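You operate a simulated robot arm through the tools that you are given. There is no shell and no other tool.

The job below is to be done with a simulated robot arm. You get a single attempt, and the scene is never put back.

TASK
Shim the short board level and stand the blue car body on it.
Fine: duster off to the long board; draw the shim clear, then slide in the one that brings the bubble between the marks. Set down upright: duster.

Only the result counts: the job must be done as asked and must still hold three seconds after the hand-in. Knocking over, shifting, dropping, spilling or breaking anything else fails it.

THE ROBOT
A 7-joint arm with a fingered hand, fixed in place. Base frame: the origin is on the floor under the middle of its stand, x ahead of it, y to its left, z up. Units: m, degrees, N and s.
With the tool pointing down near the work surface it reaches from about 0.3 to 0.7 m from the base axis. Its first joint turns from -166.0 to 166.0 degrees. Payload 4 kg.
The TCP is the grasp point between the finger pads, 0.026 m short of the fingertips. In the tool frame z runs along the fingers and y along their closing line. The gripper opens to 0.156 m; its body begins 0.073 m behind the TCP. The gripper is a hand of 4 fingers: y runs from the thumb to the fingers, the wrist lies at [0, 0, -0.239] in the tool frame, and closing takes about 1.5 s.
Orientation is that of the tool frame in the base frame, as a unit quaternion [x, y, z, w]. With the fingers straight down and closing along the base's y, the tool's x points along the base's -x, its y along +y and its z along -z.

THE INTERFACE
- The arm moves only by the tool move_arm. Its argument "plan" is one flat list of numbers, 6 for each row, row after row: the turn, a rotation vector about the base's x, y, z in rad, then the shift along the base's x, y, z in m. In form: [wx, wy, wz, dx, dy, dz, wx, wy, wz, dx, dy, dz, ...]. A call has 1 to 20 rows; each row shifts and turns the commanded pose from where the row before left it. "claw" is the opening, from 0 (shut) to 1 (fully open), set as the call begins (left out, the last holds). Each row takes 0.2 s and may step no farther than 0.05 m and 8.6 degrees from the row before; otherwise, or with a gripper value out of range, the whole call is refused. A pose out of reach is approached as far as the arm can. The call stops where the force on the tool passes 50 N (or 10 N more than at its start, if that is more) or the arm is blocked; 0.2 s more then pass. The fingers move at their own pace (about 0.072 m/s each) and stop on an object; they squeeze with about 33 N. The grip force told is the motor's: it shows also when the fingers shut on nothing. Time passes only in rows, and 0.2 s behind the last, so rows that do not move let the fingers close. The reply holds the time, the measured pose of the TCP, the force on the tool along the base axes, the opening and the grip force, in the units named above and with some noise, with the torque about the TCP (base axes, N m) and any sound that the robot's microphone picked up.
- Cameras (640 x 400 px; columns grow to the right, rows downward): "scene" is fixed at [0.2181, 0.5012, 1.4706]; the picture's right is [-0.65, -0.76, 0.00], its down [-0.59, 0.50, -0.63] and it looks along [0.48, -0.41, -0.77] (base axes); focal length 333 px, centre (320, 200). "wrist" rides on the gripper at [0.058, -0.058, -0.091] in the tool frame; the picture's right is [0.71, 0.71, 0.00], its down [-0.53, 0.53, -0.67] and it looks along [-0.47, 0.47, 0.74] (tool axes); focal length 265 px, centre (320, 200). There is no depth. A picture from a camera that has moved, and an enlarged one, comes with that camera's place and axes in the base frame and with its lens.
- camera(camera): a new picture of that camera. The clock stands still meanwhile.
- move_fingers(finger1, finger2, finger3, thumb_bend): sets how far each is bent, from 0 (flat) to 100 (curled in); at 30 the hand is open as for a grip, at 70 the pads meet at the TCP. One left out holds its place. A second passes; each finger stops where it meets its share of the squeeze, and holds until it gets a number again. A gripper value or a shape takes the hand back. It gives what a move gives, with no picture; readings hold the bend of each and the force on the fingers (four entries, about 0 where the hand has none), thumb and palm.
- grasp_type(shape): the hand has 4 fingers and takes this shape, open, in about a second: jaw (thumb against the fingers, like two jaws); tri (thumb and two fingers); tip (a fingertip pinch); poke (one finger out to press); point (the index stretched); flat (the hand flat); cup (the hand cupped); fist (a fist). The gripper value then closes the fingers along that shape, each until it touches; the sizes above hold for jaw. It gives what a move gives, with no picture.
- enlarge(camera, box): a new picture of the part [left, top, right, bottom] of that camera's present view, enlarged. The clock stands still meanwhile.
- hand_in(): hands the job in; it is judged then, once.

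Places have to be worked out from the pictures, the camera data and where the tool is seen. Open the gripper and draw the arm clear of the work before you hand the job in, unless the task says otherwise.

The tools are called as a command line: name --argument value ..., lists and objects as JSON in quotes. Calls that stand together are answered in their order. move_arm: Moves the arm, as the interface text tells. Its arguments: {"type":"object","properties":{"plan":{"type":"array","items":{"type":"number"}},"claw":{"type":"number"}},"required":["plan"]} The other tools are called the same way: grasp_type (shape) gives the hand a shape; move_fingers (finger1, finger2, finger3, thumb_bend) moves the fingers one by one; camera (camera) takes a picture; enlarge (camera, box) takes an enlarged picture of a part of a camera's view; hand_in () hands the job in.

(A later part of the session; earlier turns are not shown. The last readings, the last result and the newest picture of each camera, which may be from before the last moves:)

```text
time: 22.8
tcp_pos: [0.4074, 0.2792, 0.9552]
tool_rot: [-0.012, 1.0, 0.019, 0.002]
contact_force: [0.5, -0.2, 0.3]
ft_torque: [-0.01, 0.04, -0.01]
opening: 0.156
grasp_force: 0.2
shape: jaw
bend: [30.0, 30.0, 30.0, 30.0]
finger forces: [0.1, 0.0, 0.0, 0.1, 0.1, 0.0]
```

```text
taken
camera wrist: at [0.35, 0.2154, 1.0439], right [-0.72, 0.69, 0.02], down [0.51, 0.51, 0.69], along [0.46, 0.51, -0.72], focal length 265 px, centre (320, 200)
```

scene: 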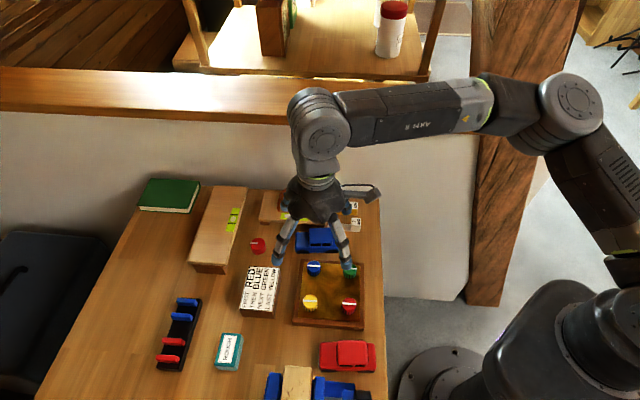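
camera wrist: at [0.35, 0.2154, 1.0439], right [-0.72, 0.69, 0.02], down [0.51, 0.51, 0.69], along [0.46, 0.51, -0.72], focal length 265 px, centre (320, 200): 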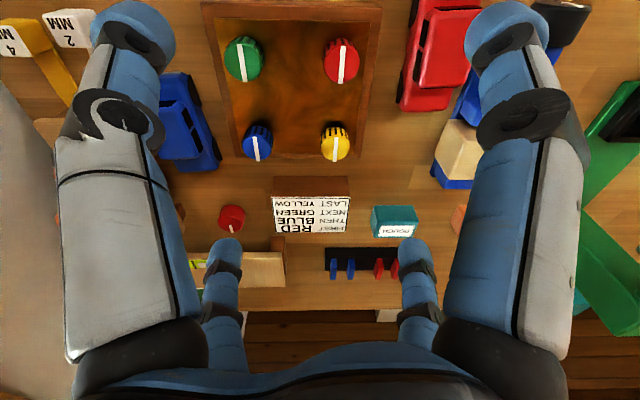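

Azimuth 34° is fine at a smaller radius, so it isn't joint 1. From here I probe increasing y and then radius along the azimuth of the long board.

move_arm --plan '[0, 0, 0, 0, 0.03, 0, 0, 0, 0, 0, 0.03, 0, 0, 0, 0, 0, 0.03, 0, 0, 0, 0, 0, 0.03, 0, 0, 0, 0, 0, 0, 0]'

camera --camera "scene"

```text
time: 24.0
tcp_pos: [0.4118, 0.3169, 0.9565]
tool_rot: [-0.011, 1.0, 0.021, 0.003]
contact_force: [0.6, 0.4, -0.1]
ft_torque: [-0.01, 0.01, 0.01]
opening: 0.156
grasp_force: 0.0
shape: jaw
bend: [30.0, 30.0, 30.0, 30.0]
finger forces: [0.0, 0.0, 0.0, 0.0, 0.0, 0.0]
out of reach, approached as far as the arm can: row 2, 3, 4
```

```text
taken
```

scene: 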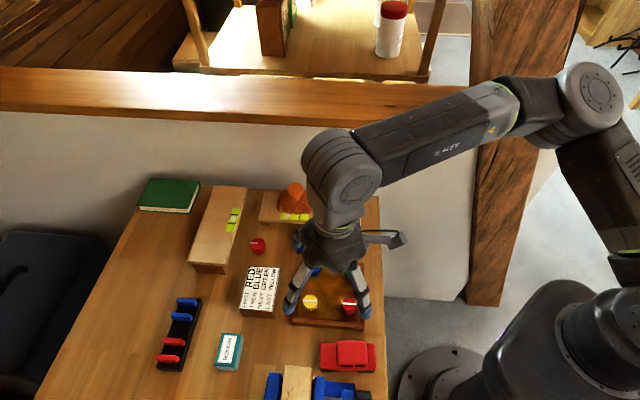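

The limit appears at small radius too, which suggests a wrist joint got wound to its limit by my earlier −65° yaw attempt. I return to the starting area at yaw 0 to unwind and compare the arm's posture with the first picture.

move_arm --plan '[0, 0, 0, 0.01, -0.04, 0.01, 0, 0, 0, 0.01, -0.04, 0.01, 0, 0, 0, 0.01, -0.045, 0.01, 0, 0, 0, 0.01, -0.045, 0.01, 0, 0, 0, 0.01, -0.045, 0.01, 0, 0, 0, 0.01, -0.045, 0.01, 0, 0, 0, 0.01, -0.04, 0.02, 0, 0, 0, 0, 0, 0.01, 0, 0, 0, 0, 0, 0]'

camera --camera "scene"

```text
time: 26.0
tcp_pos: [0.4776, 0.0189, 1.0459]
tool_rot: [-0.012, 1.0, 0.019, 0.003]
contact_force: [0.7, -0.5, 0.4]
ft_torque: [0.0, 0.0, 0.0]
opening: 0.1561
grasp_force: 0.1
shape: jaw
bend: [30.0, 30.0, 30.0, 30.0]
finger forces: [0.0, 0.0, 0.0, 0.0, 0.0, 0.0]
```

```text
taken
```

scene: 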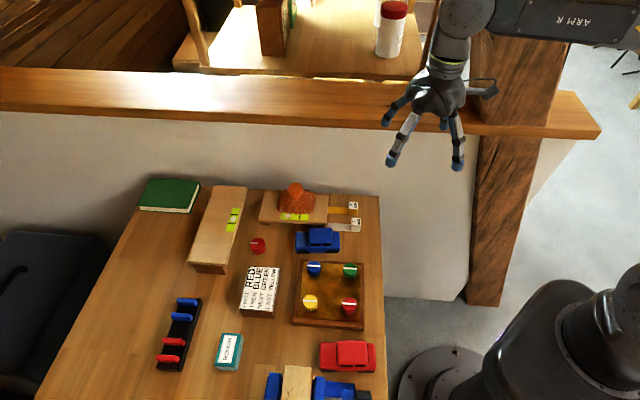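

The posture looks the same as initially. I now swing the whole arm naturally — yaw turning along with azimuth — to azimuth 32°, then extend radially with the tool down, to find the real reach.

move_arm --plan '[0, 0, 0.0873, -0.0035, 0.0415, -0.01, 0, 0, 0.0873, -0.0071, 0.0411, -0.01, 0, 0, 0.0873, -0.0106, 0.0403, -0.01, 0, 0, 0.0873, -0.0142, 0.0393, -0.01, 0, 0, 0.0873, -0.0174, 0.0378, -0.01, 0, 0, 0.0873, -0.0208, 0.0362, -0.01, 0, 0, 0, 0.0338, 0.0214, 0, 0, 0, 0, 0.0338, 0.0214, 0, 0, 0, 0, 0.0338, 0.0214, 0, 0, 0, 0, 0.0338, 0.0214, 0, 0, 0, 0, 0, 0, 0]'

camera --camera "scene"

```text
time: 28.4
tcp_pos: [0.459, 0.2857, 0.9882]
tool_rot: [-0.27, 0.963, 0.019, -0.003]
contact_force: [-0.3, 0.3, -0.1]
ft_torque: [-0.03, 0.0, 0.0]
opening: 0.1557
grasp_force: 0.0
shape: jaw
bend: [30.0, 30.0, 30.0, 30.0]
finger forces: [0.0, 0.1, 0.0, 0.0, 0.1, 0.0]
out of reach, approached as far as the arm can: row 8, 9, 10
```

```text
taken
```

scene: 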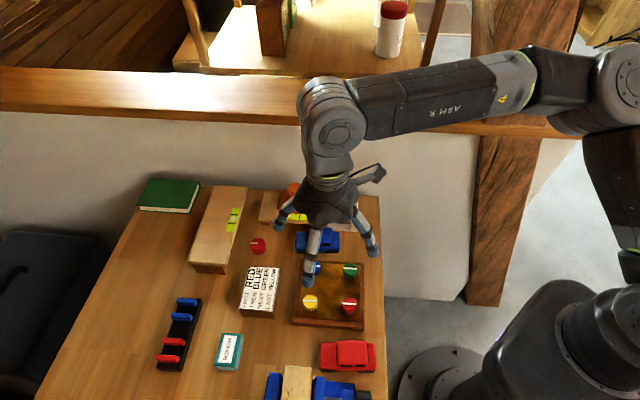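

The stall point doesn't depend on yaw, so a major joint must be blocked. I test by pulling in to a small radius and swinging further left to see if the azimuth itself can go past ~40°.

move_arm --plan '[0, 0, 0, -0.035, -0.022, 0.01, 0, 0, 0, -0.035, -0.022, 0.01, 0, 0, 0, -0.035, -0.022, 0.01, 0, 0, 0, -0.035, -0.022, 0.01, 0, 0, 0.0873, -0.018, 0.027, 0, 0, 0, 0.0873, -0.02, 0.0255, 0, 0, 0, 0.0873, -0.022, 0.0235, 0, 0, 0, 0.0873, -0.024, 0.0215, 0, 0, 0, 0.0873, -0.026, 0.019, 0, 0, 0, 0.0873, -0.027, 0.0165, 0, 0, 0, 0, 0, 0, 0]'

camera --camera "scene"

```text
time: 30.8
tcp_pos: [0.1802, 0.3306, 1.0255]
tool_rot: [-0.511, 0.859, 0.017, -0.007]
contact_force: [0.7, -0.6, 1.1]
ft_torque: [0.01, -0.01, 0.0]
opening: 0.1559
grasp_force: 0.1
shape: jaw
bend: [30.0, 30.0, 30.0, 30.0]
finger forces: [0.0, 0.0, 0.0, 0.0, 0.1, 0.0]
```

```text
taken
```

scene: 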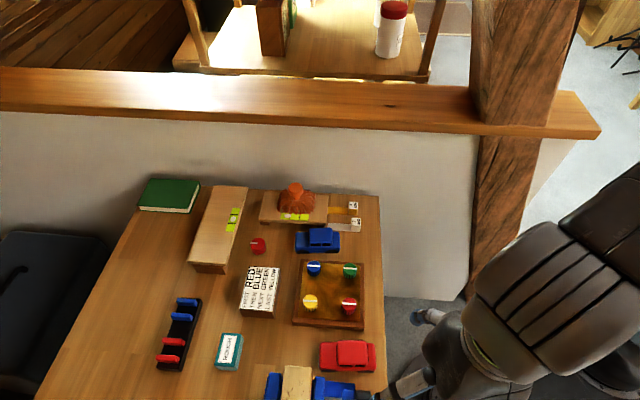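

That went freely to azimuth 61°, so joint 1 is not the limit. I now extend outward from here and will come back toward the long board from the left side.

move_arm --plan '[0, 0, 0, 0.0194, 0.035, 0, 0, 0, 0, 0.0194, 0.035, 0, 0, 0, 0, 0.0194, 0.035, 0, 0, 0, 0, 0.0194, 0.035, 0, 0, 0, 0, 0.0194, 0.035, 0, 0, 0, 0, 0, 0, 0]'

camera --camera "scene"

```text
time: 32.2
tcp_pos: [0.1981, 0.3639, 1.0247]
tool_rot: [-0.51, 0.86, 0.018, -0.007]
contact_force: [0.0, -0.8, 0.8]
ft_torque: [-0.02, -0.03, 0.03]
opening: 0.156
grasp_force: 0.1
shape: jaw
bend: [30.0, 30.0, 30.0, 30.0]
finger forces: [0.1, 0.2, 0.0, 0.1, 0.1, 0.0]
out of reach, approached as far as the arm can: row 2, 3, 4, 5
```

```text
taken
```

scene: 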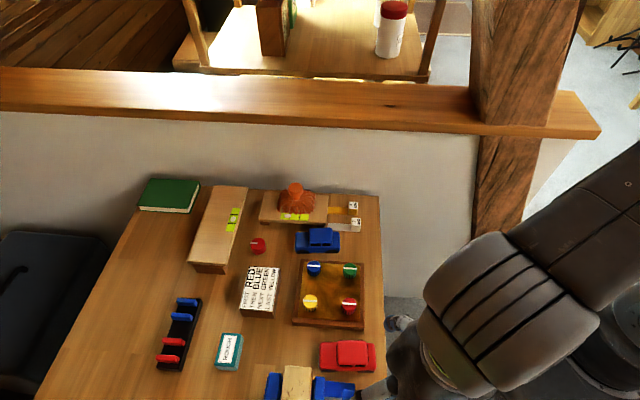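

Same stall again at a fixed curve. I pull in and try swinging the azimuth on toward 95°, high above the table, to learn if the base joint follows at all.

move_arm --plan '[0, 0, 0, -0.0129, -0.024, 0.02, 0, 0, 0, -0.0129, -0.024, 0.02, 0, 0, 0.0873, -0.0282, 0.0138, 0.0, 0, 0, 0.0873, -0.0293, 0.0113, 0, 0, 0, 0.0873, -0.0301, 0.0087, 0, 0, 0, 0.0873, -0.0309, 0.0061, 0, 0, 0, 0.0873, -0.0312, 0.0033, 0, 0, 0, 0.0873, -0.0314, 0.0006, 0, 0, 0, 0, 0, 0, 0]'

camera --camera "scene"

camera --camera "wrist"

```text
time: 34.2
tcp_pos: [-0.0054, 0.3495, 1.0656]
tool_rot: [0.717, -0.697, -0.016, 0.011]
contact_force: [0.7, 0.4, 0.1]
ft_torque: [-0.02, -0.02, -0.02]
opening: 0.156
grasp_force: 0.0
shape: jaw
bend: [30.0, 30.0, 30.0, 30.0]
finger forces: [0.0, 0.0, 0.0, 0.0, 0.0, 0.1]
out of reach, approached as far as the arm can: row 8
```

```text
taken
```

scene: 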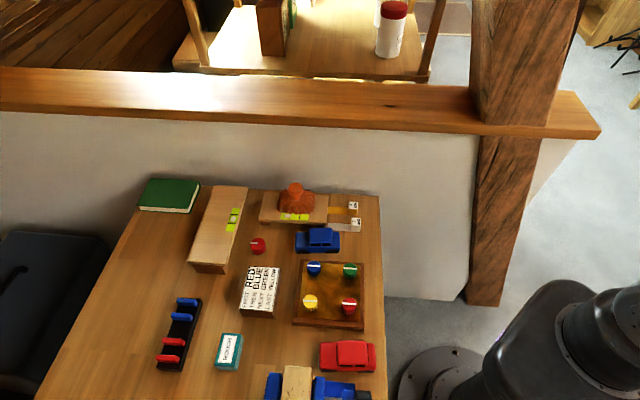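

```text
taken
camera wrist: at [0.0581, 0.2921, 1.1528], right [-0.69, -0.73, 0.02], down [-0.51, 0.51, 0.69], along [-0.51, 0.47, -0.72], focal length 265 px, centre (320, 200)
```

wrist: 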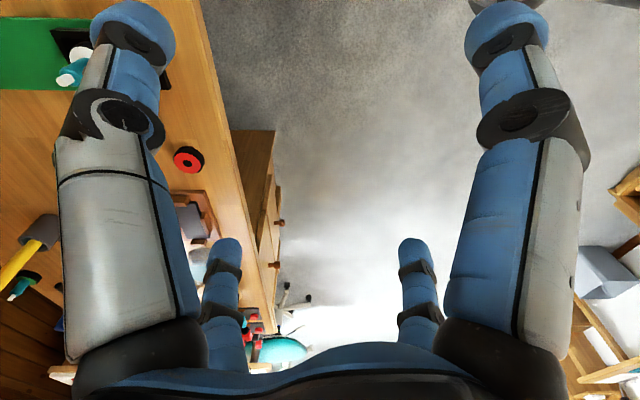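

At azimuth 91° it only stops at r≈0.35. I go back to straight ahead and measure how far out it reaches there, to map the real limit.

move_arm --plan '[0, 0, -0.0873, 0.0312, -0.002, 0, 0, 0, -0.0873, 0.0312, -0.0033, 0, 0, 0, -0.0873, 0.0309, -0.0061, 0, 0, 0, -0.0873, 0.0301, -0.0087, 0, 0, 0, -0.0873, 0.0293, -0.0113, 0, 0, 0, -0.0873, 0.0282, -0.0138, 0, 0, 0, -0.0873, 0.0266, -0.0166, 0, 0, 0, -0.0873, 0.025, -0.0189, 0, 0, 0, -0.0873, 0.0233, -0.021, 0, 0, 0, -0.0873, 0.0214, -0.0229, 0, 0, 0, -0.0873, 0.0193, -0.0247, 0, 0, 0, -0.0873, 0.0171, -0.0263, 0, 0, 0, -0.0873, 0.0147, -0.0278, 0, 0, 0, -0.0873, 0.0122, -0.0289, 0, 0, 0, -0.0873, 0.0096, -0.0299, 0, 0, 0, -0.0873, 0.007, -0.0306, 0, 0, 0, -0.0873, 0.0043, -0.0311, 0, 0, 0, -0.05, 0.0013, -0.0314, 0, 0, 0, 0, 0, 0, 0]'

camera --camera "scene"

```text
time: 38.2
tcp_pos: [0.356, -0.0054, 1.0637]
tool_rot: [-0.031, 0.999, 0.019, 0.003]
contact_force: [0.7, -0.3, -0.3]
ft_torque: [-0.01, -0.02, 0.02]
opening: 0.1559
grasp_force: 0.1
shape: jaw
bend: [30.0, 30.0, 30.0, 30.0]
finger forces: [0.0, 0.0, 0.1, 0.0, 0.0, 0.1]
```

```text
taken
```

scene: 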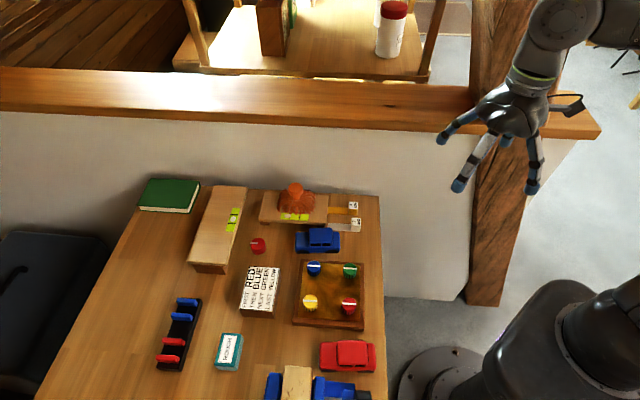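

I move over toward the short board (tool down, high) so the whole arm is in the scene view and zoom on it to understand its joints.

move_arm --plan '[0, 0, 0.0873, 0.03, 0.03, 0, 0, 0, 0.0873, 0.03, 0.03, 0, 0, 0, 0.0873, 0.03, 0.03, 0, 0, 0, 0, 0.03, 0.03, 0, 0, 0, 0, 0.03, 0.03, 0, 0, 0, 0, 0.03, 0.03, 0, 0, 0, 0, 0, 0, 0]'

enlarge --camera "scene" --box '[260, 0, 640, 238]'

enlarge --camera "scene" --box '[430, 80, 640, 400]'

```text
time: 39.8
tcp_pos: [0.539, 0.1728, 1.0655]
tool_rot: [-0.161, 0.987, 0.02, 0.0]
contact_force: [0.0, 0.3, -0.3]
ft_torque: [-0.03, 0.0, 0.0]
opening: 0.1562
grasp_force: 0.1
shape: jaw
bend: [30.0, 30.0, 30.0, 30.0]
finger forces: [0.0, 0.1, 0.0, 0.0, 0.1, 0.1]
```

```text
1.68 times, centred on (450, 119) of scene
camera zoom: at [0.2181, 0.5012, 1.4706], right [-0.65, -0.76, 0.0], down [-0.59, 0.5, -0.63], along [0.48, -0.41, -0.77], focal length 559 px, centre (102, 336)
```

zoom: 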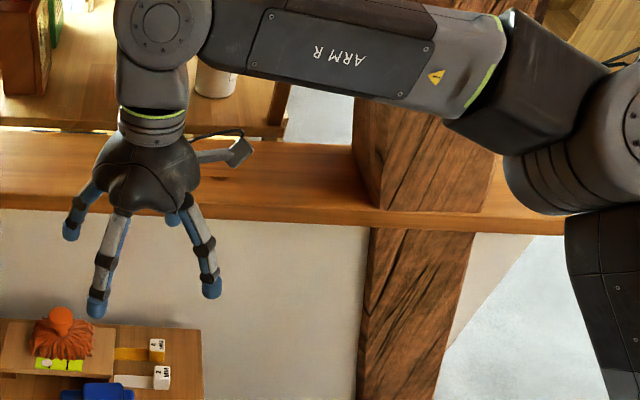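

```text
1.25 times, centred on (535, 240) of scene
camera zoom: at [0.2181, 0.5012, 1.4706], right [-0.65, -0.76, 0.0], down [-0.59, 0.5, -0.63], along [0.48, -0.41, -0.77], focal length 416 px, centre (51, 150)
```

zoom: 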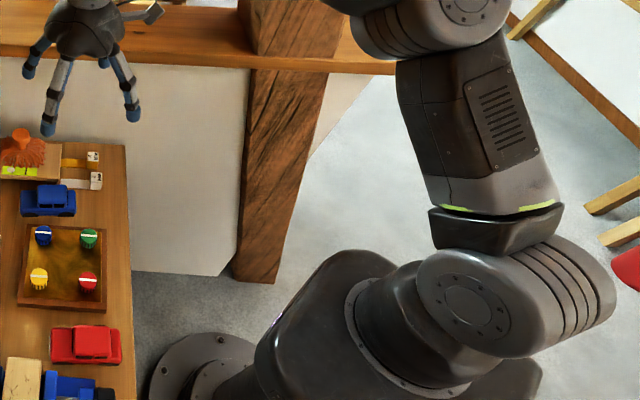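

The arm's elbow is in-plane here and no stall. I extend outward from this pose at the same azimuth (18°) while coming down slightly, watching for the stall.

move_arm --plan '[0, 0, 0, 0.019, 0.006, -0.02, 0, 0, 0, 0.019, 0.006, -0.02, 0, 0, 0, 0.019, 0.006, -0.02, 0, 0, 0, 0.019, 0.006, 0, 0, 0, 0, 0.019, 0.006, 0, 0, 0, 0, 0, 0, 0]'

enlarge --camera "scene" --box '[260, 0, 640, 238]'

```text
time: 41.2
tcp_pos: [0.5833, 0.1862, 1.0184]
tool_rot: [-0.16, 0.987, 0.02, 0.0]
contact_force: [-0.2, -0.9, 0.5]
ft_torque: [0.03, -0.02, -0.01]
opening: 0.1559
grasp_force: 0.0
shape: jaw
bend: [30.0, 30.0, 30.0, 30.0]
finger forces: [0.0, 0.1, 0.0, 0.1, 0.0, 0.0]
out of reach, approached as far as the arm can: row 3, 4, 5
```

```text
1.68 times, centred on (450, 119) of scene
camera zoom: at [0.2181, 0.5012, 1.4706], right [-0.65, -0.76, 0.0], down [-0.59, 0.5, -0.63], along [0.48, -0.41, -0.77], focal length 559 px, centre (102, 336)
```

zoom: 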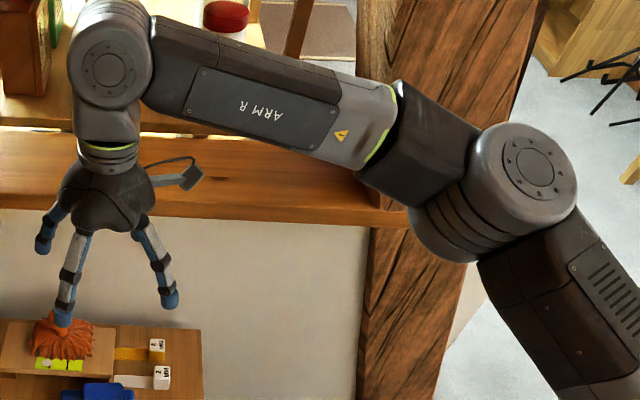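

At azimuth 18° the arm reaches r≈0.61 m at this height. I'll pull in, swing to azimuth 32° with yaw following, lower to working height over an open spot, then extend, since reach "near the work surface" may be larger.

move_arm --plan '[0, 0, 0, -0.045, -0.015, 0, 0, 0, 0, -0.045, -0.015, 0, 0, 0, 0.0873, -0.016, 0.037, -0.01, 0, 0, 0.0873, -0.0185, 0.036, -0.01, 0, 0, 0.0873, -0.022, 0.034, -0.01, 0, 0, 0, 0, 0, -0.035, 0, 0, 0, 0, 0, -0.035, 0, 0, 0, 0, 0, -0.03, 0, 0, 0, 0.025, 0.0155, 0, 0, 0, 0, 0.025, 0.0155, 0, 0, 0, 0, 0.025, 0.0155, 0, 0, 0, 0, 0.025, 0.0155, 0, 0, 0, 0, 0, 0, 0]'

enlarge --camera "scene" --box '[240, 0, 640, 250]'

```text
time: 44.0
tcp_pos: [0.4766, 0.2895, 0.8893]
tool_rot: [-0.288, 0.957, 0.019, -0.003]
contact_force: [0.1, -0.1, 0.8]
ft_torque: [0.03, -0.01, -0.04]
opening: 0.1559
grasp_force: 0.0
shape: jaw
bend: [30.0, 30.0, 30.0, 30.0]
finger forces: [0.1, 0.0, 0.0, 0.0, 0.1, 0.0]
out of reach, approached as far as the arm can: row 10, 11, 12
```

```text
1.60 times, centred on (440, 125) of scene
camera zoom: at [0.2181, 0.5012, 1.4706], right [-0.65, -0.76, 0.0], down [-0.59, 0.5, -0.63], along [0.48, -0.41, -0.77], focal length 532 px, centre (128, 320)
```

zoom: 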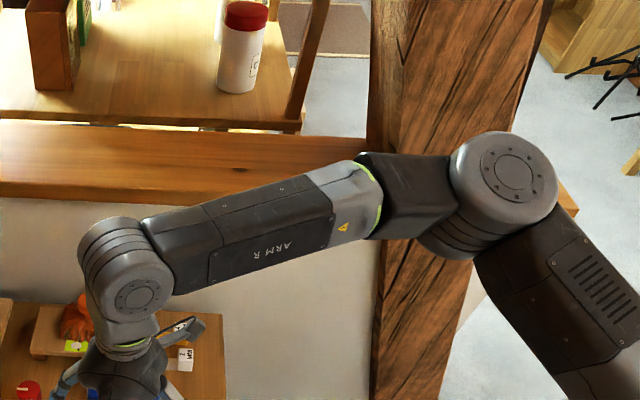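

Fitting all stall points to the pictures shows the elbow's azimuth is stuck at about −14°: joint 1 sits at its end stop, i.e. the arm's zero faces backward and the dead zone lies straight ahead. I will fold the arm in and take joint 1 round the other way (clockwise, behind the robot) so it can approach the table from the left side. First: close the hand, retract up and in.

move_arm --plan '[0, 0, 0, -0.0244, -0.0149, 0.0345, 0, 0, 0, -0.0244, -0.0149, 0.0345, 0, 0, 0, -0.0244, -0.0149, 0.0345, 0, 0, 0, -0.0244, -0.0149, 0.0345, 0, 0, 0, -0.0244, -0.0149, 0.0345, 0, 0, 0, -0.0244, -0.0149, 0.0345, 0, 0, 0, -0.0244, -0.0149, 0.0345, 0, 0, 0, -0.0244, -0.0149, 0.0345, 0, 0, 0, -0.0244, -0.0149, 0.0345, 0, 0, 0, 0, 0, 0]' --claw 0

camera --camera "scene"

camera --camera "wrist"

```text
time: 46.2
tcp_pos: [0.2579, 0.1505, 1.1967]
tool_rot: [-0.289, 0.957, 0.02, -0.003]
contact_force: [-0.5, 0.0, -0.3]
ft_torque: [0.0, -0.02, -0.01]
opening: 0.0
grasp_force: 32.9
shape: jaw
bend: [70.0, 70.0, 70.0, 70.0]
finger forces: [0.1, 0.1, 0.0, 0.0, 0.0, 0.1]
```

```text
taken
```

scene: 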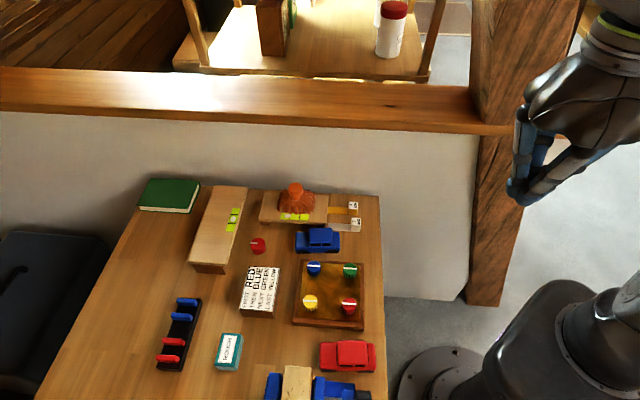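

```text
taken
camera wrist: at [0.2427, 0.0667, 1.2864], right [-0.98, 0.2, 0.02], down [0.16, 0.71, 0.69], along [0.12, 0.68, -0.72], focal length 265 px, centre (320, 200)
```

wrist: 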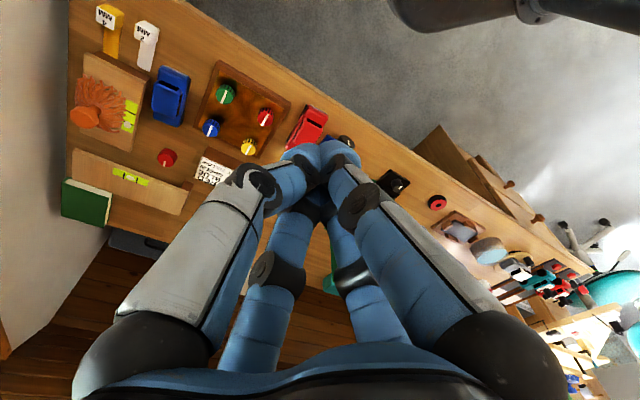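

Closed and folded in (r≈0.30 m, z≈1.20). Now I start swinging clockwise in a chunk, yaw following, and watch for flags and contact.

move_arm --plan '[0, 0, -0.1396, 0.019, -0.0373, 0, 0, 0, -0.1396, 0.0136, -0.0396, 0, 0, 0, -0.1396, 0.008, -0.0411, 0, 0, 0, -0.1396, 0.0022, -0.0418, 0, 0, 0, -0.1396, -0.0037, -0.0417, 0, 0, 0, -0.1396, -0.0094, -0.0408, 0, 0, 0, -0.1396, -0.015, -0.0391, 0, 0, 0, -0.1396, -0.0203, -0.0366, 0, 0, 0, 0, 0, 0, 0]'

camera --camera "scene"

camera --camera "wrist"

```text
time: 48.2
tcp_pos: [0.2517, -0.1666, 1.1997]
tool_rot: [0.264, 0.964, 0.018, 0.008]
contact_force: [0.3, 0.0, 0.0]
ft_torque: [-0.04, 0.01, 0.02]
opening: 0.0
grasp_force: 33.4
shape: jaw
bend: [70.0, 70.0, 70.0, 70.0]
finger forces: [0.0, 0.1, 0.0, 0.1, 0.1, 0.0]
```

```text
taken
```

scene: 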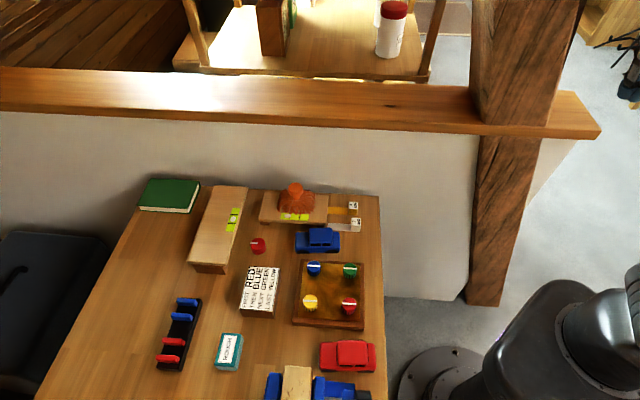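

```text
taken
camera wrist: at [0.1697, -0.19, 1.288], right [-0.25, 0.97, 0.02], down [0.7, 0.17, 0.69], along [0.66, 0.19, -0.72], focal length 265 px, centre (320, 200)
```

wrist: 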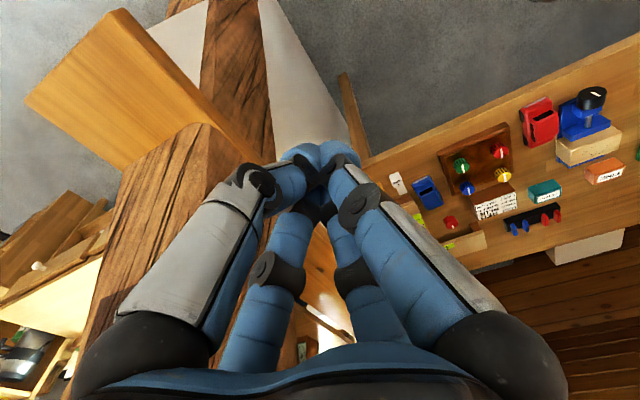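

No flags or contact; the beam and ledge stay beyond b≈−0.41. I pull in 2 cm more and continue clockwise past the wall.

move_arm --plan '[0, 0, 0, -0.0167, 0.011, 0, 0, 0, -0.1396, -0.0235, -0.0312, 0, 0, 0, -0.1396, -0.0276, -0.0276, 0, 0, 0, -0.1396, -0.0312, -0.0235, 0, 0, 0, -0.1396, -0.0342, -0.0189, 0, 0, 0, -0.1396, -0.0365, -0.014, 0, 0, 0, -0.1396, -0.0381, -0.0088, 0, 0, 0, -0.1396, -0.0389, -0.0034, 0, 0, 0, 0, 0, 0, 0]'

camera --camera "wrist"

```text
time: 50.2
tcp_pos: [0.0079, -0.2821, 1.1954]
tool_rot: [0.685, 0.729, 0.013, 0.015]
contact_force: [-0.2, 0.4, 0.6]
ft_torque: [-0.01, 0.0, -0.03]
opening: 0.0
grasp_force: 33.0
shape: jaw
bend: [70.0, 70.0, 70.0, 70.0]
finger forces: [0.0, 0.0, 0.1, 0.0, 0.0, 0.1]
```

```text
taken
camera wrist: at [-0.0578, -0.2276, 1.2848], right [0.66, 0.75, 0.02], down [0.53, -0.49, 0.69], along [0.53, -0.45, -0.72], focal length 265 px, centre (320, 200)
```

wrist: 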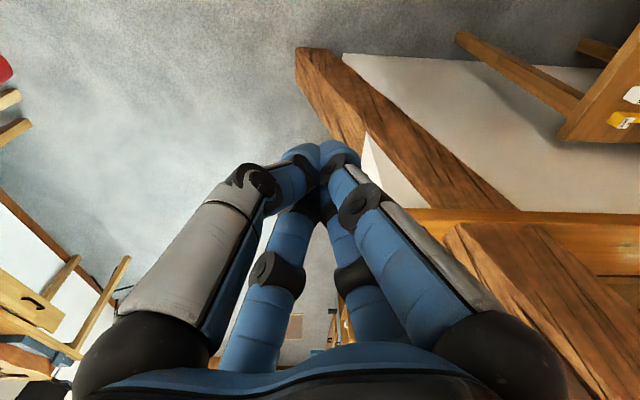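

Past the wall and beam with no contact; free space ahead. I continue around behind the robot.

move_arm --plan '[0, 0, -0.1396, -0.039, 0.002, 0, 0, 0, -0.1396, -0.0383, 0.0075, 0, 0, 0, -0.1396, -0.0369, 0.0127, 0, 0, 0, -0.1396, -0.0348, 0.0177, 0, 0, 0, -0.1396, -0.032, 0.0224, 0, 0, 0, -0.1396, -0.0286, 0.0266, 0, 0, 0, -0.1396, -0.0246, 0.0304, 0, 0, 0, -0.1396, -0.0201, 0.0335, 0, 0, 0, -0.1396, -0.0153, 0.036, 0, 0, 0, -0.1396, -0.0101, 0.0377, 0, 0, 0, 0, 0, 0, 0]'

camera --camera "wrist"

```text
time: 51.5
tcp_pos: [-0.127, -0.2524, 1.1928]
tool_rot: [0.848, 0.531, 0.008, 0.002]
contact_force: [0.0, -0.7, 0.3]
ft_torque: [-0.03, -0.01, 0.01]
opening: 0.0
grasp_force: 33.0
shape: jaw
bend: [70.0, 70.0, 70.0, 70.0]
finger forces: [0.0, 0.0, 0.0, 0.0, 0.0, 0.0]
stopped in row 6: the arm was blocked; the commanded pose is now the measured one
```

```text
taken
camera wrist: at [-0.1563, -0.1767, 1.2836], right [0.94, 0.33, 0.02], down [0.23, -0.71, 0.67], along [0.23, -0.63, -0.74], focal length 265 px, centre (320, 200)
```

wrist: 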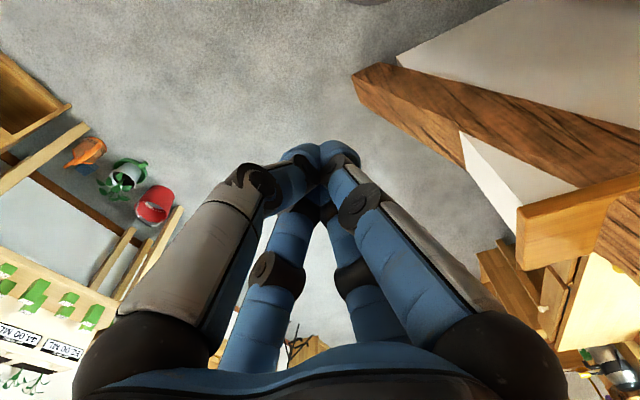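

The arm (not the tool) was blocked — likely the lagging elbow touching the wall/beam side. Raising the wrist straightens the arm upward and pulls the elbow in, so I go straight up first.

move_arm --plan '[0, 0, 0, 0, 0, 0.03, 0, 0, 0, 0, 0, 0.03, 0, 0, 0, 0, 0, 0.03, 0, 0, 0, 0, 0, 0.03, 0, 0, 0, 0, 0, 0.03, 0, 0, 0, 0, 0, 0.03, 0, 0, 0, 0, 0, 0]'

camera --camera "scene"

camera --camera "wrist"

```text
time: 53.1
tcp_pos: [-0.1276, -0.2523, 1.272]
tool_rot: [0.848, 0.53, 0.007, 0.004]
contact_force: [-0.3, -0.3, 0.5]
ft_torque: [-0.04, -0.01, 0.02]
opening: 0.0
grasp_force: 32.7
shape: jaw
bend: [70.0, 70.0, 70.0, 70.0]
finger forces: [0.0, 0.1, 0.0, 0.1, 0.1, 0.0]
out of reach, approached as far as the arm can: row 3, 4, 5, 6
```

```text
taken
```

scene: 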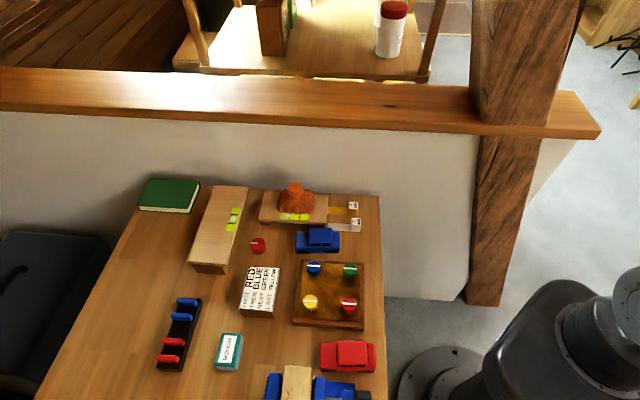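

```text
taken
camera wrist: at [-0.1567, -0.1762, 1.3628], right [0.95, 0.33, 0.02], down [0.23, -0.71, 0.67], along [0.23, -0.63, -0.74], focal length 265 px, centre (320, 200)
```

wrist: 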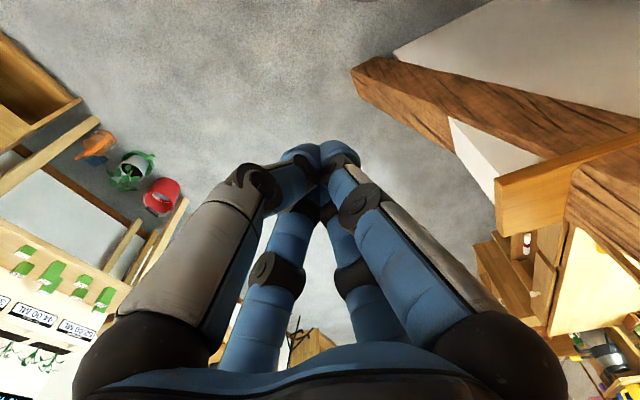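

Let me zoom on the shoulder/pedestal in the scene view to see whether joint 1 has actually turned.

enlarge --camera "scene" --box '[430, 200, 640, 400]'

```text
2.00 times, centred on (535, 300) of scene
camera zoom: at [0.2181, 0.5012, 1.4706], right [-0.65, -0.76, 0.0], down [-0.59, 0.5, -0.63], along [0.48, -0.41, -0.77], focal length 665 px, centre (-110, 0)
```

zoom: 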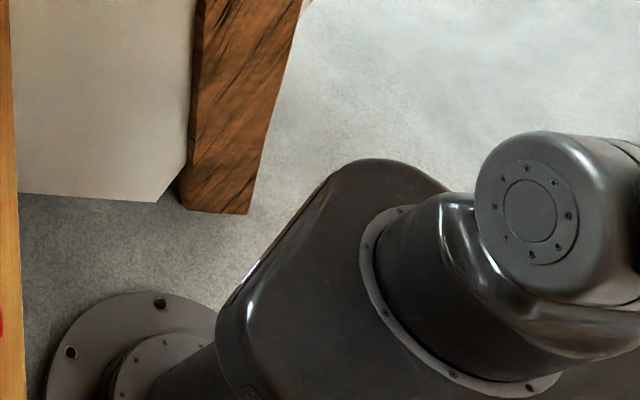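

The shoulder has only turned a little — the elbow lags behind near the wall. If I stretch the arm outward, the elbow must line up with the hand, so I extend radially here (free floor space in this direction).

move_arm --plan '[0, 0, 0, -0.0135, -0.0268, 0, 0, 0, 0, -0.0135, -0.0268, 0, 0, 0, 0, -0.0135, -0.0268, 0, 0, 0, 0, -0.0135, -0.0268, 0, 0, 0, 0, 0, 0, 0]'

enlarge --camera "scene" --box '[430, 200, 640, 400]'

```text
time: 54.3
tcp_pos: [-0.1743, -0.3426, 1.2705]
tool_rot: [0.848, 0.53, 0.008, 0.004]
contact_force: [-0.1, 0.8, -0.8]
ft_torque: [-0.01, 0.02, 0.02]
opening: 0.0002
grasp_force: 32.9
shape: jaw
bend: [70.0, 70.0, 70.0, 70.0]
finger forces: [0.0, 0.0, 0.0, 0.0, 0.0, 0.0]
out of reach, approached as far as the arm can: row 4
```

```text
2.00 times, centred on (535, 300) of scene
camera zoom: at [0.2181, 0.5012, 1.4706], right [-0.65, -0.76, 0.0], down [-0.59, 0.5, -0.63], along [0.48, -0.41, -0.77], focal length 665 px, centre (-110, 0)
```

zoom: 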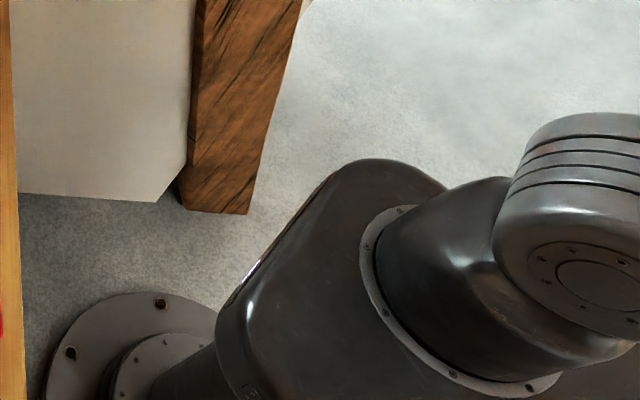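

The arm flipped its upper arm over to the back side, which is actually the branch that can serve the front-left by continuing clockwise. I continue clockwise behind the robot, in small chunks.

move_arm --plan '[0, 0, 0, 0.018, 0.0357, 0, 0, 0, -0.1309, -0.0382, 0.0228, 0, 0, 0, -0.1309, -0.0349, 0.0275, 0, 0, 0, -0.1309, -0.0311, 0.0319, 0, 0, 0, -0.1309, -0.0266, 0.0357, 0, 0, 0, -0.1309, -0.0217, 0.0388, 0, 0, 0, -0.1309, -0.0165, 0.0413, 0, 0, 0, 0, 0, 0, 0]'

enlarge --camera "scene" --box '[430, 200, 640, 400]'

camera --camera "wrist"

```text
time: 56.1
tcp_pos: [-0.3231, -0.1048, 1.2735]
tool_rot: [0.986, 0.164, 0.007, 0.006]
contact_force: [-0.3, 0.5, 1.0]
ft_torque: [-0.01, 0.03, 0.03]
opening: 0.0
grasp_force: 33.2
shape: jaw
bend: [70.0, 70.0, 70.0, 70.0]
finger forces: [0.0, 0.0, 0.0, 0.1, 0.1, 0.0]
```

```text
2.00 times, centred on (535, 300) of scene
camera zoom: at [0.2181, 0.5012, 1.4706], right [-0.65, -0.76, 0.0], down [-0.59, 0.5, -0.63], along [0.48, -0.41, -0.77], focal length 665 px, centre (-110, 0)
```

zoom: 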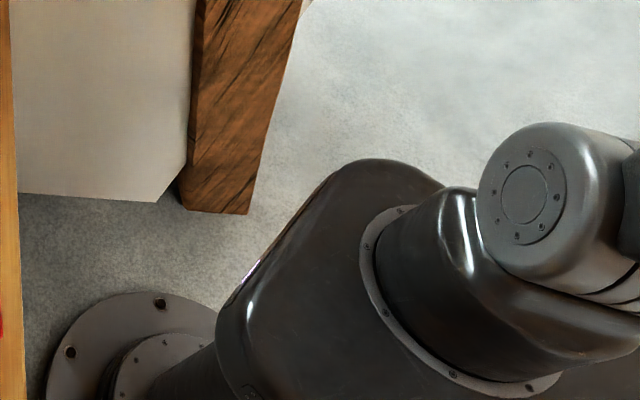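

```text
taken
camera wrist: at [-0.2891, -0.0303, 1.3641], right [0.9, -0.44, 0.02], down [-0.34, -0.66, 0.67], along [-0.28, -0.61, -0.74], focal length 265 px, centre (320, 200)
```

wrist: 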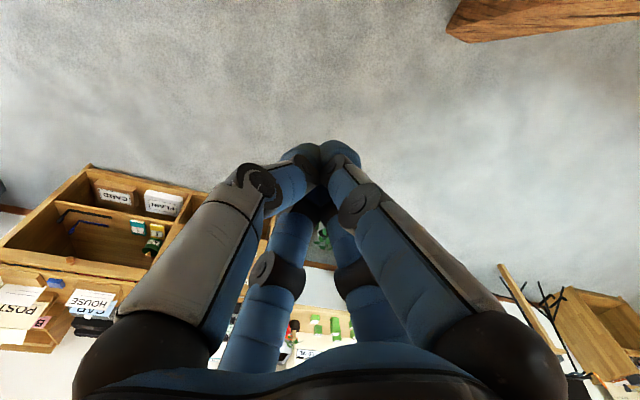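

Moving freely; the shoulder is now turning with it. Continuing clockwise.

move_arm --plan '[0, 0, -0.1309, -0.011, 0.0431, 0, 0, 0, -0.1309, -0.0052, 0.0442, 0, 0, 0, -0.1309, 0.0006, 0.0445, 0, 0, 0, -0.1309, 0.0064, 0.044, 0, 0, 0, -0.1309, 0.0121, 0.0428, 0, 0, 0, -0.1309, 0.0176, 0.0409, 0, 0, 0, -0.1309, 0.0228, 0.0382, 0, 0, 0, -0.1309, 0.0275, 0.0349, 0, 0, 0, 0, 0, 0, 0]'

enlarge --camera "scene" --box '[430, 200, 640, 400]'

camera --camera "wrist"

```text
time: 58.3
tcp_pos: [-0.2735, 0.1891, 1.2763]
tool_rot: [0.942, -0.332, 0.011, -0.042]
contact_force: [0.1, -0.9, -0.6]
ft_torque: [0.0, 0.0, -0.03]
opening: 0.0
grasp_force: 32.8
shape: jaw
bend: [70.0, 70.0, 70.0, 70.0]
finger forces: [0.1, 0.0, 0.0, 0.1, 0.1, 0.0]
stopped in row 9: the arm was blocked; the commanded pose is now the measured one
```

```text
2.00 times, centred on (535, 300) of scene
camera zoom: at [0.2181, 0.5012, 1.4706], right [-0.65, -0.76, 0.0], down [-0.59, 0.5, -0.63], along [0.48, -0.41, -0.77], focal length 665 px, centre (-110, 0)
```

zoom: 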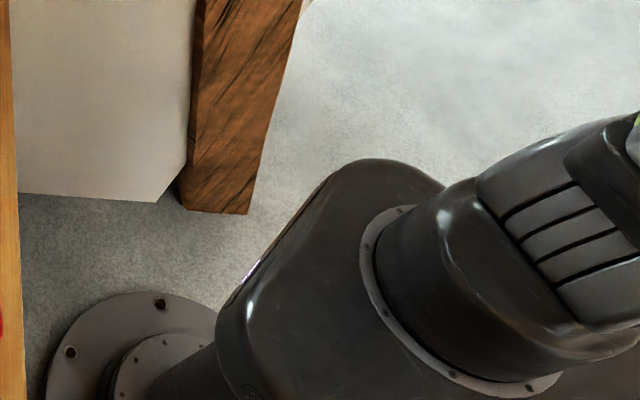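

```text
taken
camera wrist: at [-0.1971, 0.1908, 1.372], right [0.11, -0.99, -0.07], down [-0.77, -0.13, 0.62], along [-0.63, -0.02, -0.78], focal length 265 px, centre (320, 200)
```

wrist: 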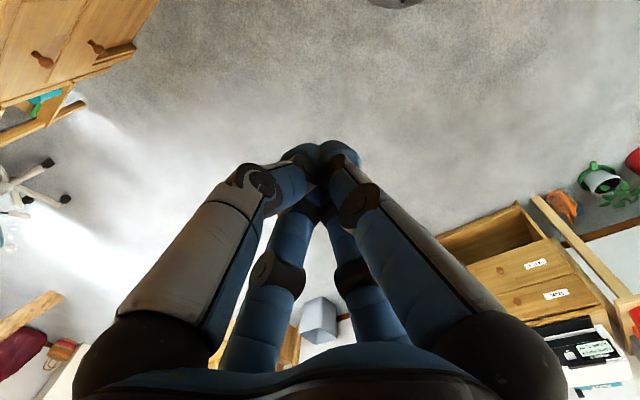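

It stopped with a "blocked" note while the shoulder was turning fast (near its vertical pass), without contact force. I let it settle with idle rows and look again.

move_arm --plan '[0, 0, 0, 0, 0, 0, 0, 0, 0, 0, 0, 0, 0, 0, 0, 0, 0, 0]'

camera --camera "scene"

```text
time: 59.1
tcp_pos: [-0.2741, 0.1893, 1.277]
tool_rot: [0.942, -0.332, 0.012, -0.043]
contact_force: [-0.9, 0.0, -0.4]
ft_torque: [-0.02, 0.0, 0.0]
opening: 0.0004
grasp_force: 33.5
shape: jaw
bend: [70.0, 70.0, 70.0, 70.0]
finger forces: [0.0, 0.0, 0.1, 0.0, 0.0, 0.0]
```

```text
taken
```

scene: 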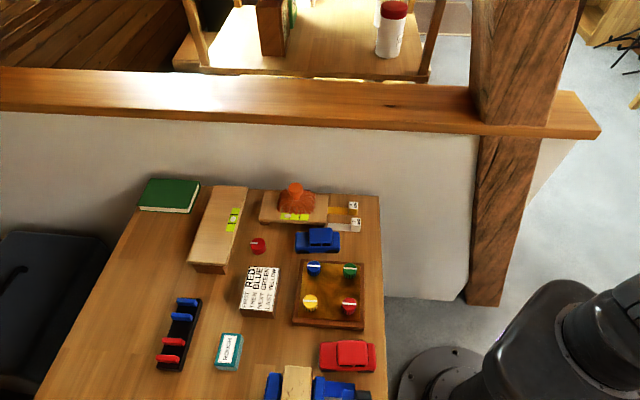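

Stable. I carry on clockwise in finer 5° steps.

move_arm --plan '[0, 0, -0.0873, 0.0174, 0.0229, 0, 0, 0, -0.0873, 0.0193, 0.0213, 0, 0, 0, -0.0873, 0.0211, 0.0196, 0, 0, 0, -0.0873, 0.0228, 0.0177, 0, 0, 0, -0.0873, 0.0242, 0.0156, 0, 0, 0, -0.0873, 0.0255, 0.0134, 0, 0, 0, -0.0873, 0.0266, 0.0112, 0, 0, 0, -0.0873, 0.0274, 0.0088, 0, 0, 0, 0, 0, 0, 0]'

camera --camera "scene"

camera --camera "wrist"

```text
time: 60.4
tcp_pos: [-0.2002, 0.2629, 1.2683]
tool_rot: [0.842, -0.526, 0.057, -0.109]
contact_force: [-0.1, -0.1, 0.3]
ft_torque: [-0.02, -0.03, 0.03]
opening: 0.0
grasp_force: 32.7
shape: jaw
bend: [70.0, 70.0, 70.0, 70.0]
finger forces: [0.0, 0.0, 0.1, 0.0, 0.0, 0.0]
stopped in row 6: the arm was blocked; the commanded pose is now the measured one
```

```text
taken
```

scene: 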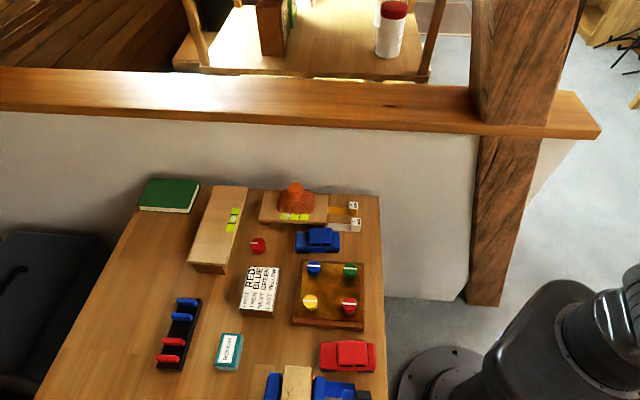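

```text
taken
camera wrist: at [-0.1429, 0.2238, 1.3707], right [-0.31, -0.93, -0.18], down [-0.83, 0.17, 0.53], along [-0.47, 0.32, -0.83], focal length 265 px, centre (320, 200)
```

wrist: 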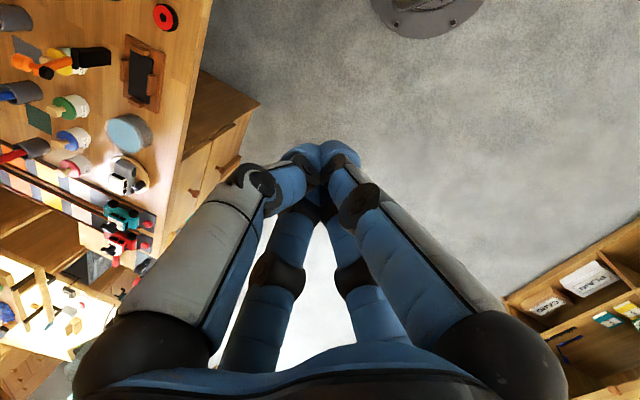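

Blocked again, with the hand lagging (tilted 14°), so something in the arm really resists. I zoom on the shoulder to find the elbow.

enlarge --camera "scene" --box '[430, 200, 640, 400]'

```text
2.00 times, centred on (535, 300) of scene
camera zoom: at [0.2181, 0.5012, 1.4706], right [-0.65, -0.76, 0.0], down [-0.59, 0.5, -0.63], along [0.48, -0.41, -0.77], focal length 665 px, centre (-110, 0)
```

zoom: 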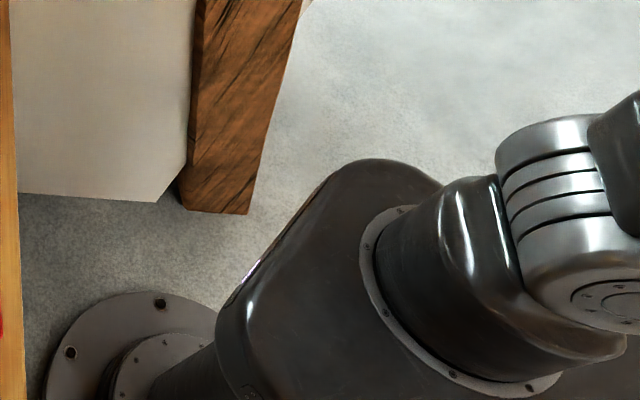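

The shoulder has now swung round to the other end of its range, which is what I wanted. I move the wrist on toward the front-left with small steps while straightening the tilt.

move_arm --plan '[-0.0209, 0.0355, -0.07, 0.0185, 0.0245, 0, -0.0209, 0.0355, -0.07, 0.0212, 0.0236, 0, -0.0209, 0.0355, -0.07, 0.0239, 0.0221, 0, -0.0209, 0.0355, -0.07, 0.0266, 0.0202, 0, -0.0209, 0.0355, -0.07, 0.029, 0.018, 0, -0.0209, 0.0355, -0.07, 0.0314, 0.0155, 0, 0, 0, 0, 0, 0, 0]'

enlarge --camera "scene" --box '[430, 200, 640, 400]'

```text
time: 61.3
tcp_pos: [-0.1806, 0.2878, 1.2827]
tool_rot: [0.795, -0.591, 0.048, -0.129]
contact_force: [0.4, -0.4, -0.1]
ft_torque: [0.02, 0.05, 0.0]
opening: 0.0
grasp_force: 33.3
shape: jaw
bend: [70.0, 70.0, 70.0, 70.0]
finger forces: [0.0, 0.1, 0.0, 0.0, 0.1, 0.1]
stopped in row 4: the arm was blocked; the commanded pose is now the measured one
```

```text
2.00 times, centred on (535, 300) of scene
camera zoom: at [0.2181, 0.5012, 1.4706], right [-0.65, -0.76, 0.0], down [-0.59, 0.5, -0.63], along [0.48, -0.41, -0.77], focal length 665 px, centre (-110, 0)
```

zoom: 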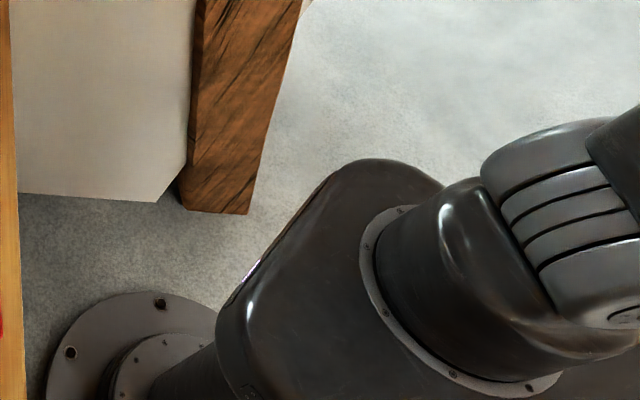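

The upper arm is nearly vertical here (a singular pose), which makes the shoulder whip around. Extending outward will pull the elbow off the axis, so I move radially out in small steps.

move_arm --plan '[0, 0, 0, -0.007, 0.01, 0, 0, 0, 0, -0.007, 0.01, 0, 0, 0, 0, -0.008, 0.012, 0, 0, 0, 0, -0.008, 0.012, 0, 0, 0, 0, -0.01, 0.015, 0, 0, 0, 0, -0.01, 0.015, 0, 0, 0, 0, -0.01, 0.015, 0, 0, 0, 0, -0.01, 0.015, 0, 0, 0, 0, 0, 0, 0]'

enlarge --camera "scene" --box '[430, 200, 640, 400]'

camera --camera "wrist"

```text
time: 63.3
tcp_pos: [-0.1966, 0.2997, 1.2918]
tool_rot: [0.798, -0.585, 0.034, -0.14]
contact_force: [0.0, -0.2, -0.8]
ft_torque: [0.0, -0.01, -0.03]
opening: 0.0001
grasp_force: 33.7
shape: jaw
bend: [70.0, 70.0, 70.0, 70.0]
finger forces: [0.0, 0.1, 0.1, 0.0, 0.0, 0.0]
out of reach, approached as far as the arm can: row 1, 2, 3, 4, 5, 6, 7, 8
```

```text
2.00 times, centred on (535, 300) of scene
camera zoom: at [0.2181, 0.5012, 1.4706], right [-0.65, -0.76, 0.0], down [-0.59, 0.5, -0.63], along [0.48, -0.41, -0.77], focal length 665 px, centre (-110, 0)
```

zoom: 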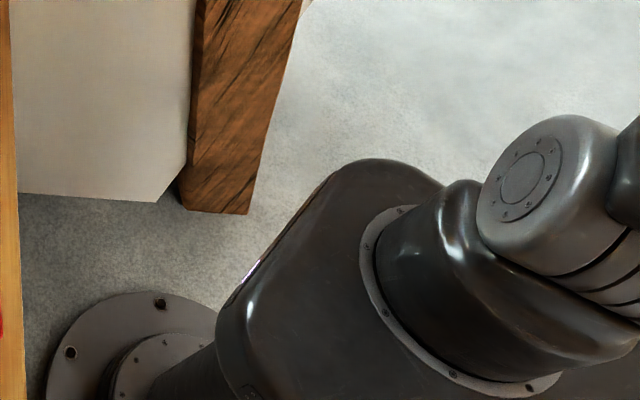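

```text
taken
camera wrist: at [-0.1453, 0.2443, 1.3866], right [-0.43, -0.86, -0.26], down [-0.8, 0.23, 0.56], along [-0.42, 0.45, -0.78], focal length 265 px, centre (320, 200)
```

wrist: 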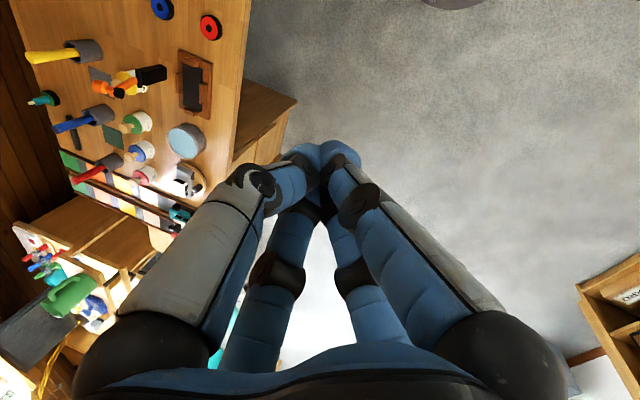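

The arm is hovering around a singular posture where joints 1 and 3 share rotation — that is useful: rotating here unwinds both. I keep the radius and rotate clockwise in fine 3° steps and watch the shoulder.

move_arm --plan '[0, 0, -0.0524, 0.0157, 0.0101, 0, 0, 0, -0.0524, 0.0162, 0.0093, 0, 0, 0, -0.0524, 0.0167, 0.0084, 0, 0, 0, -0.0524, 0.0171, 0.0075, 0, 0, 0, -0.0524, 0.0175, 0.0066, 0, 0, 0, -0.0524, 0.0178, 0.0057, 0, 0, 0, -0.0524, 0.0181, 0.0048, 0, 0, 0, -0.0524, 0.0183, 0.0038, 0, 0, 0, 0, 0, 0, 0]'

enlarge --camera "scene" --box '[430, 200, 640, 400]'

```text
time: 64.5
tcp_pos: [-0.1976, 0.2946, 1.2874]
tool_rot: [0.801, -0.582, 0.035, -0.135]
contact_force: [0.7, 0.1, 0.5]
ft_torque: [0.0, 0.0, -0.02]
opening: 0.0001
grasp_force: 33.3
shape: jaw
bend: [70.0, 70.0, 70.0, 70.0]
finger forces: [0.0, 0.1, 0.1, 0.0, 0.0, 0.0]
out of reach, approached as far as the arm can: row 1, 2
stopped in row 5: the arm was blocked; the commanded pose is now the measured one
```

```text
2.00 times, centred on (535, 300) of scene
camera zoom: at [0.2181, 0.5012, 1.4706], right [-0.65, -0.76, 0.0], down [-0.59, 0.5, -0.63], along [0.48, -0.41, -0.77], focal length 665 px, centre (-110, 0)
```

zoom: 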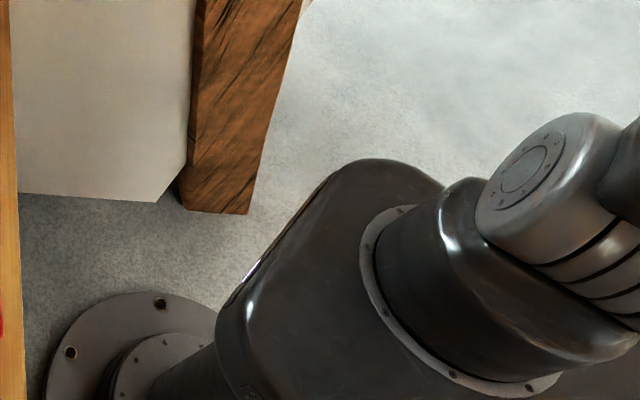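

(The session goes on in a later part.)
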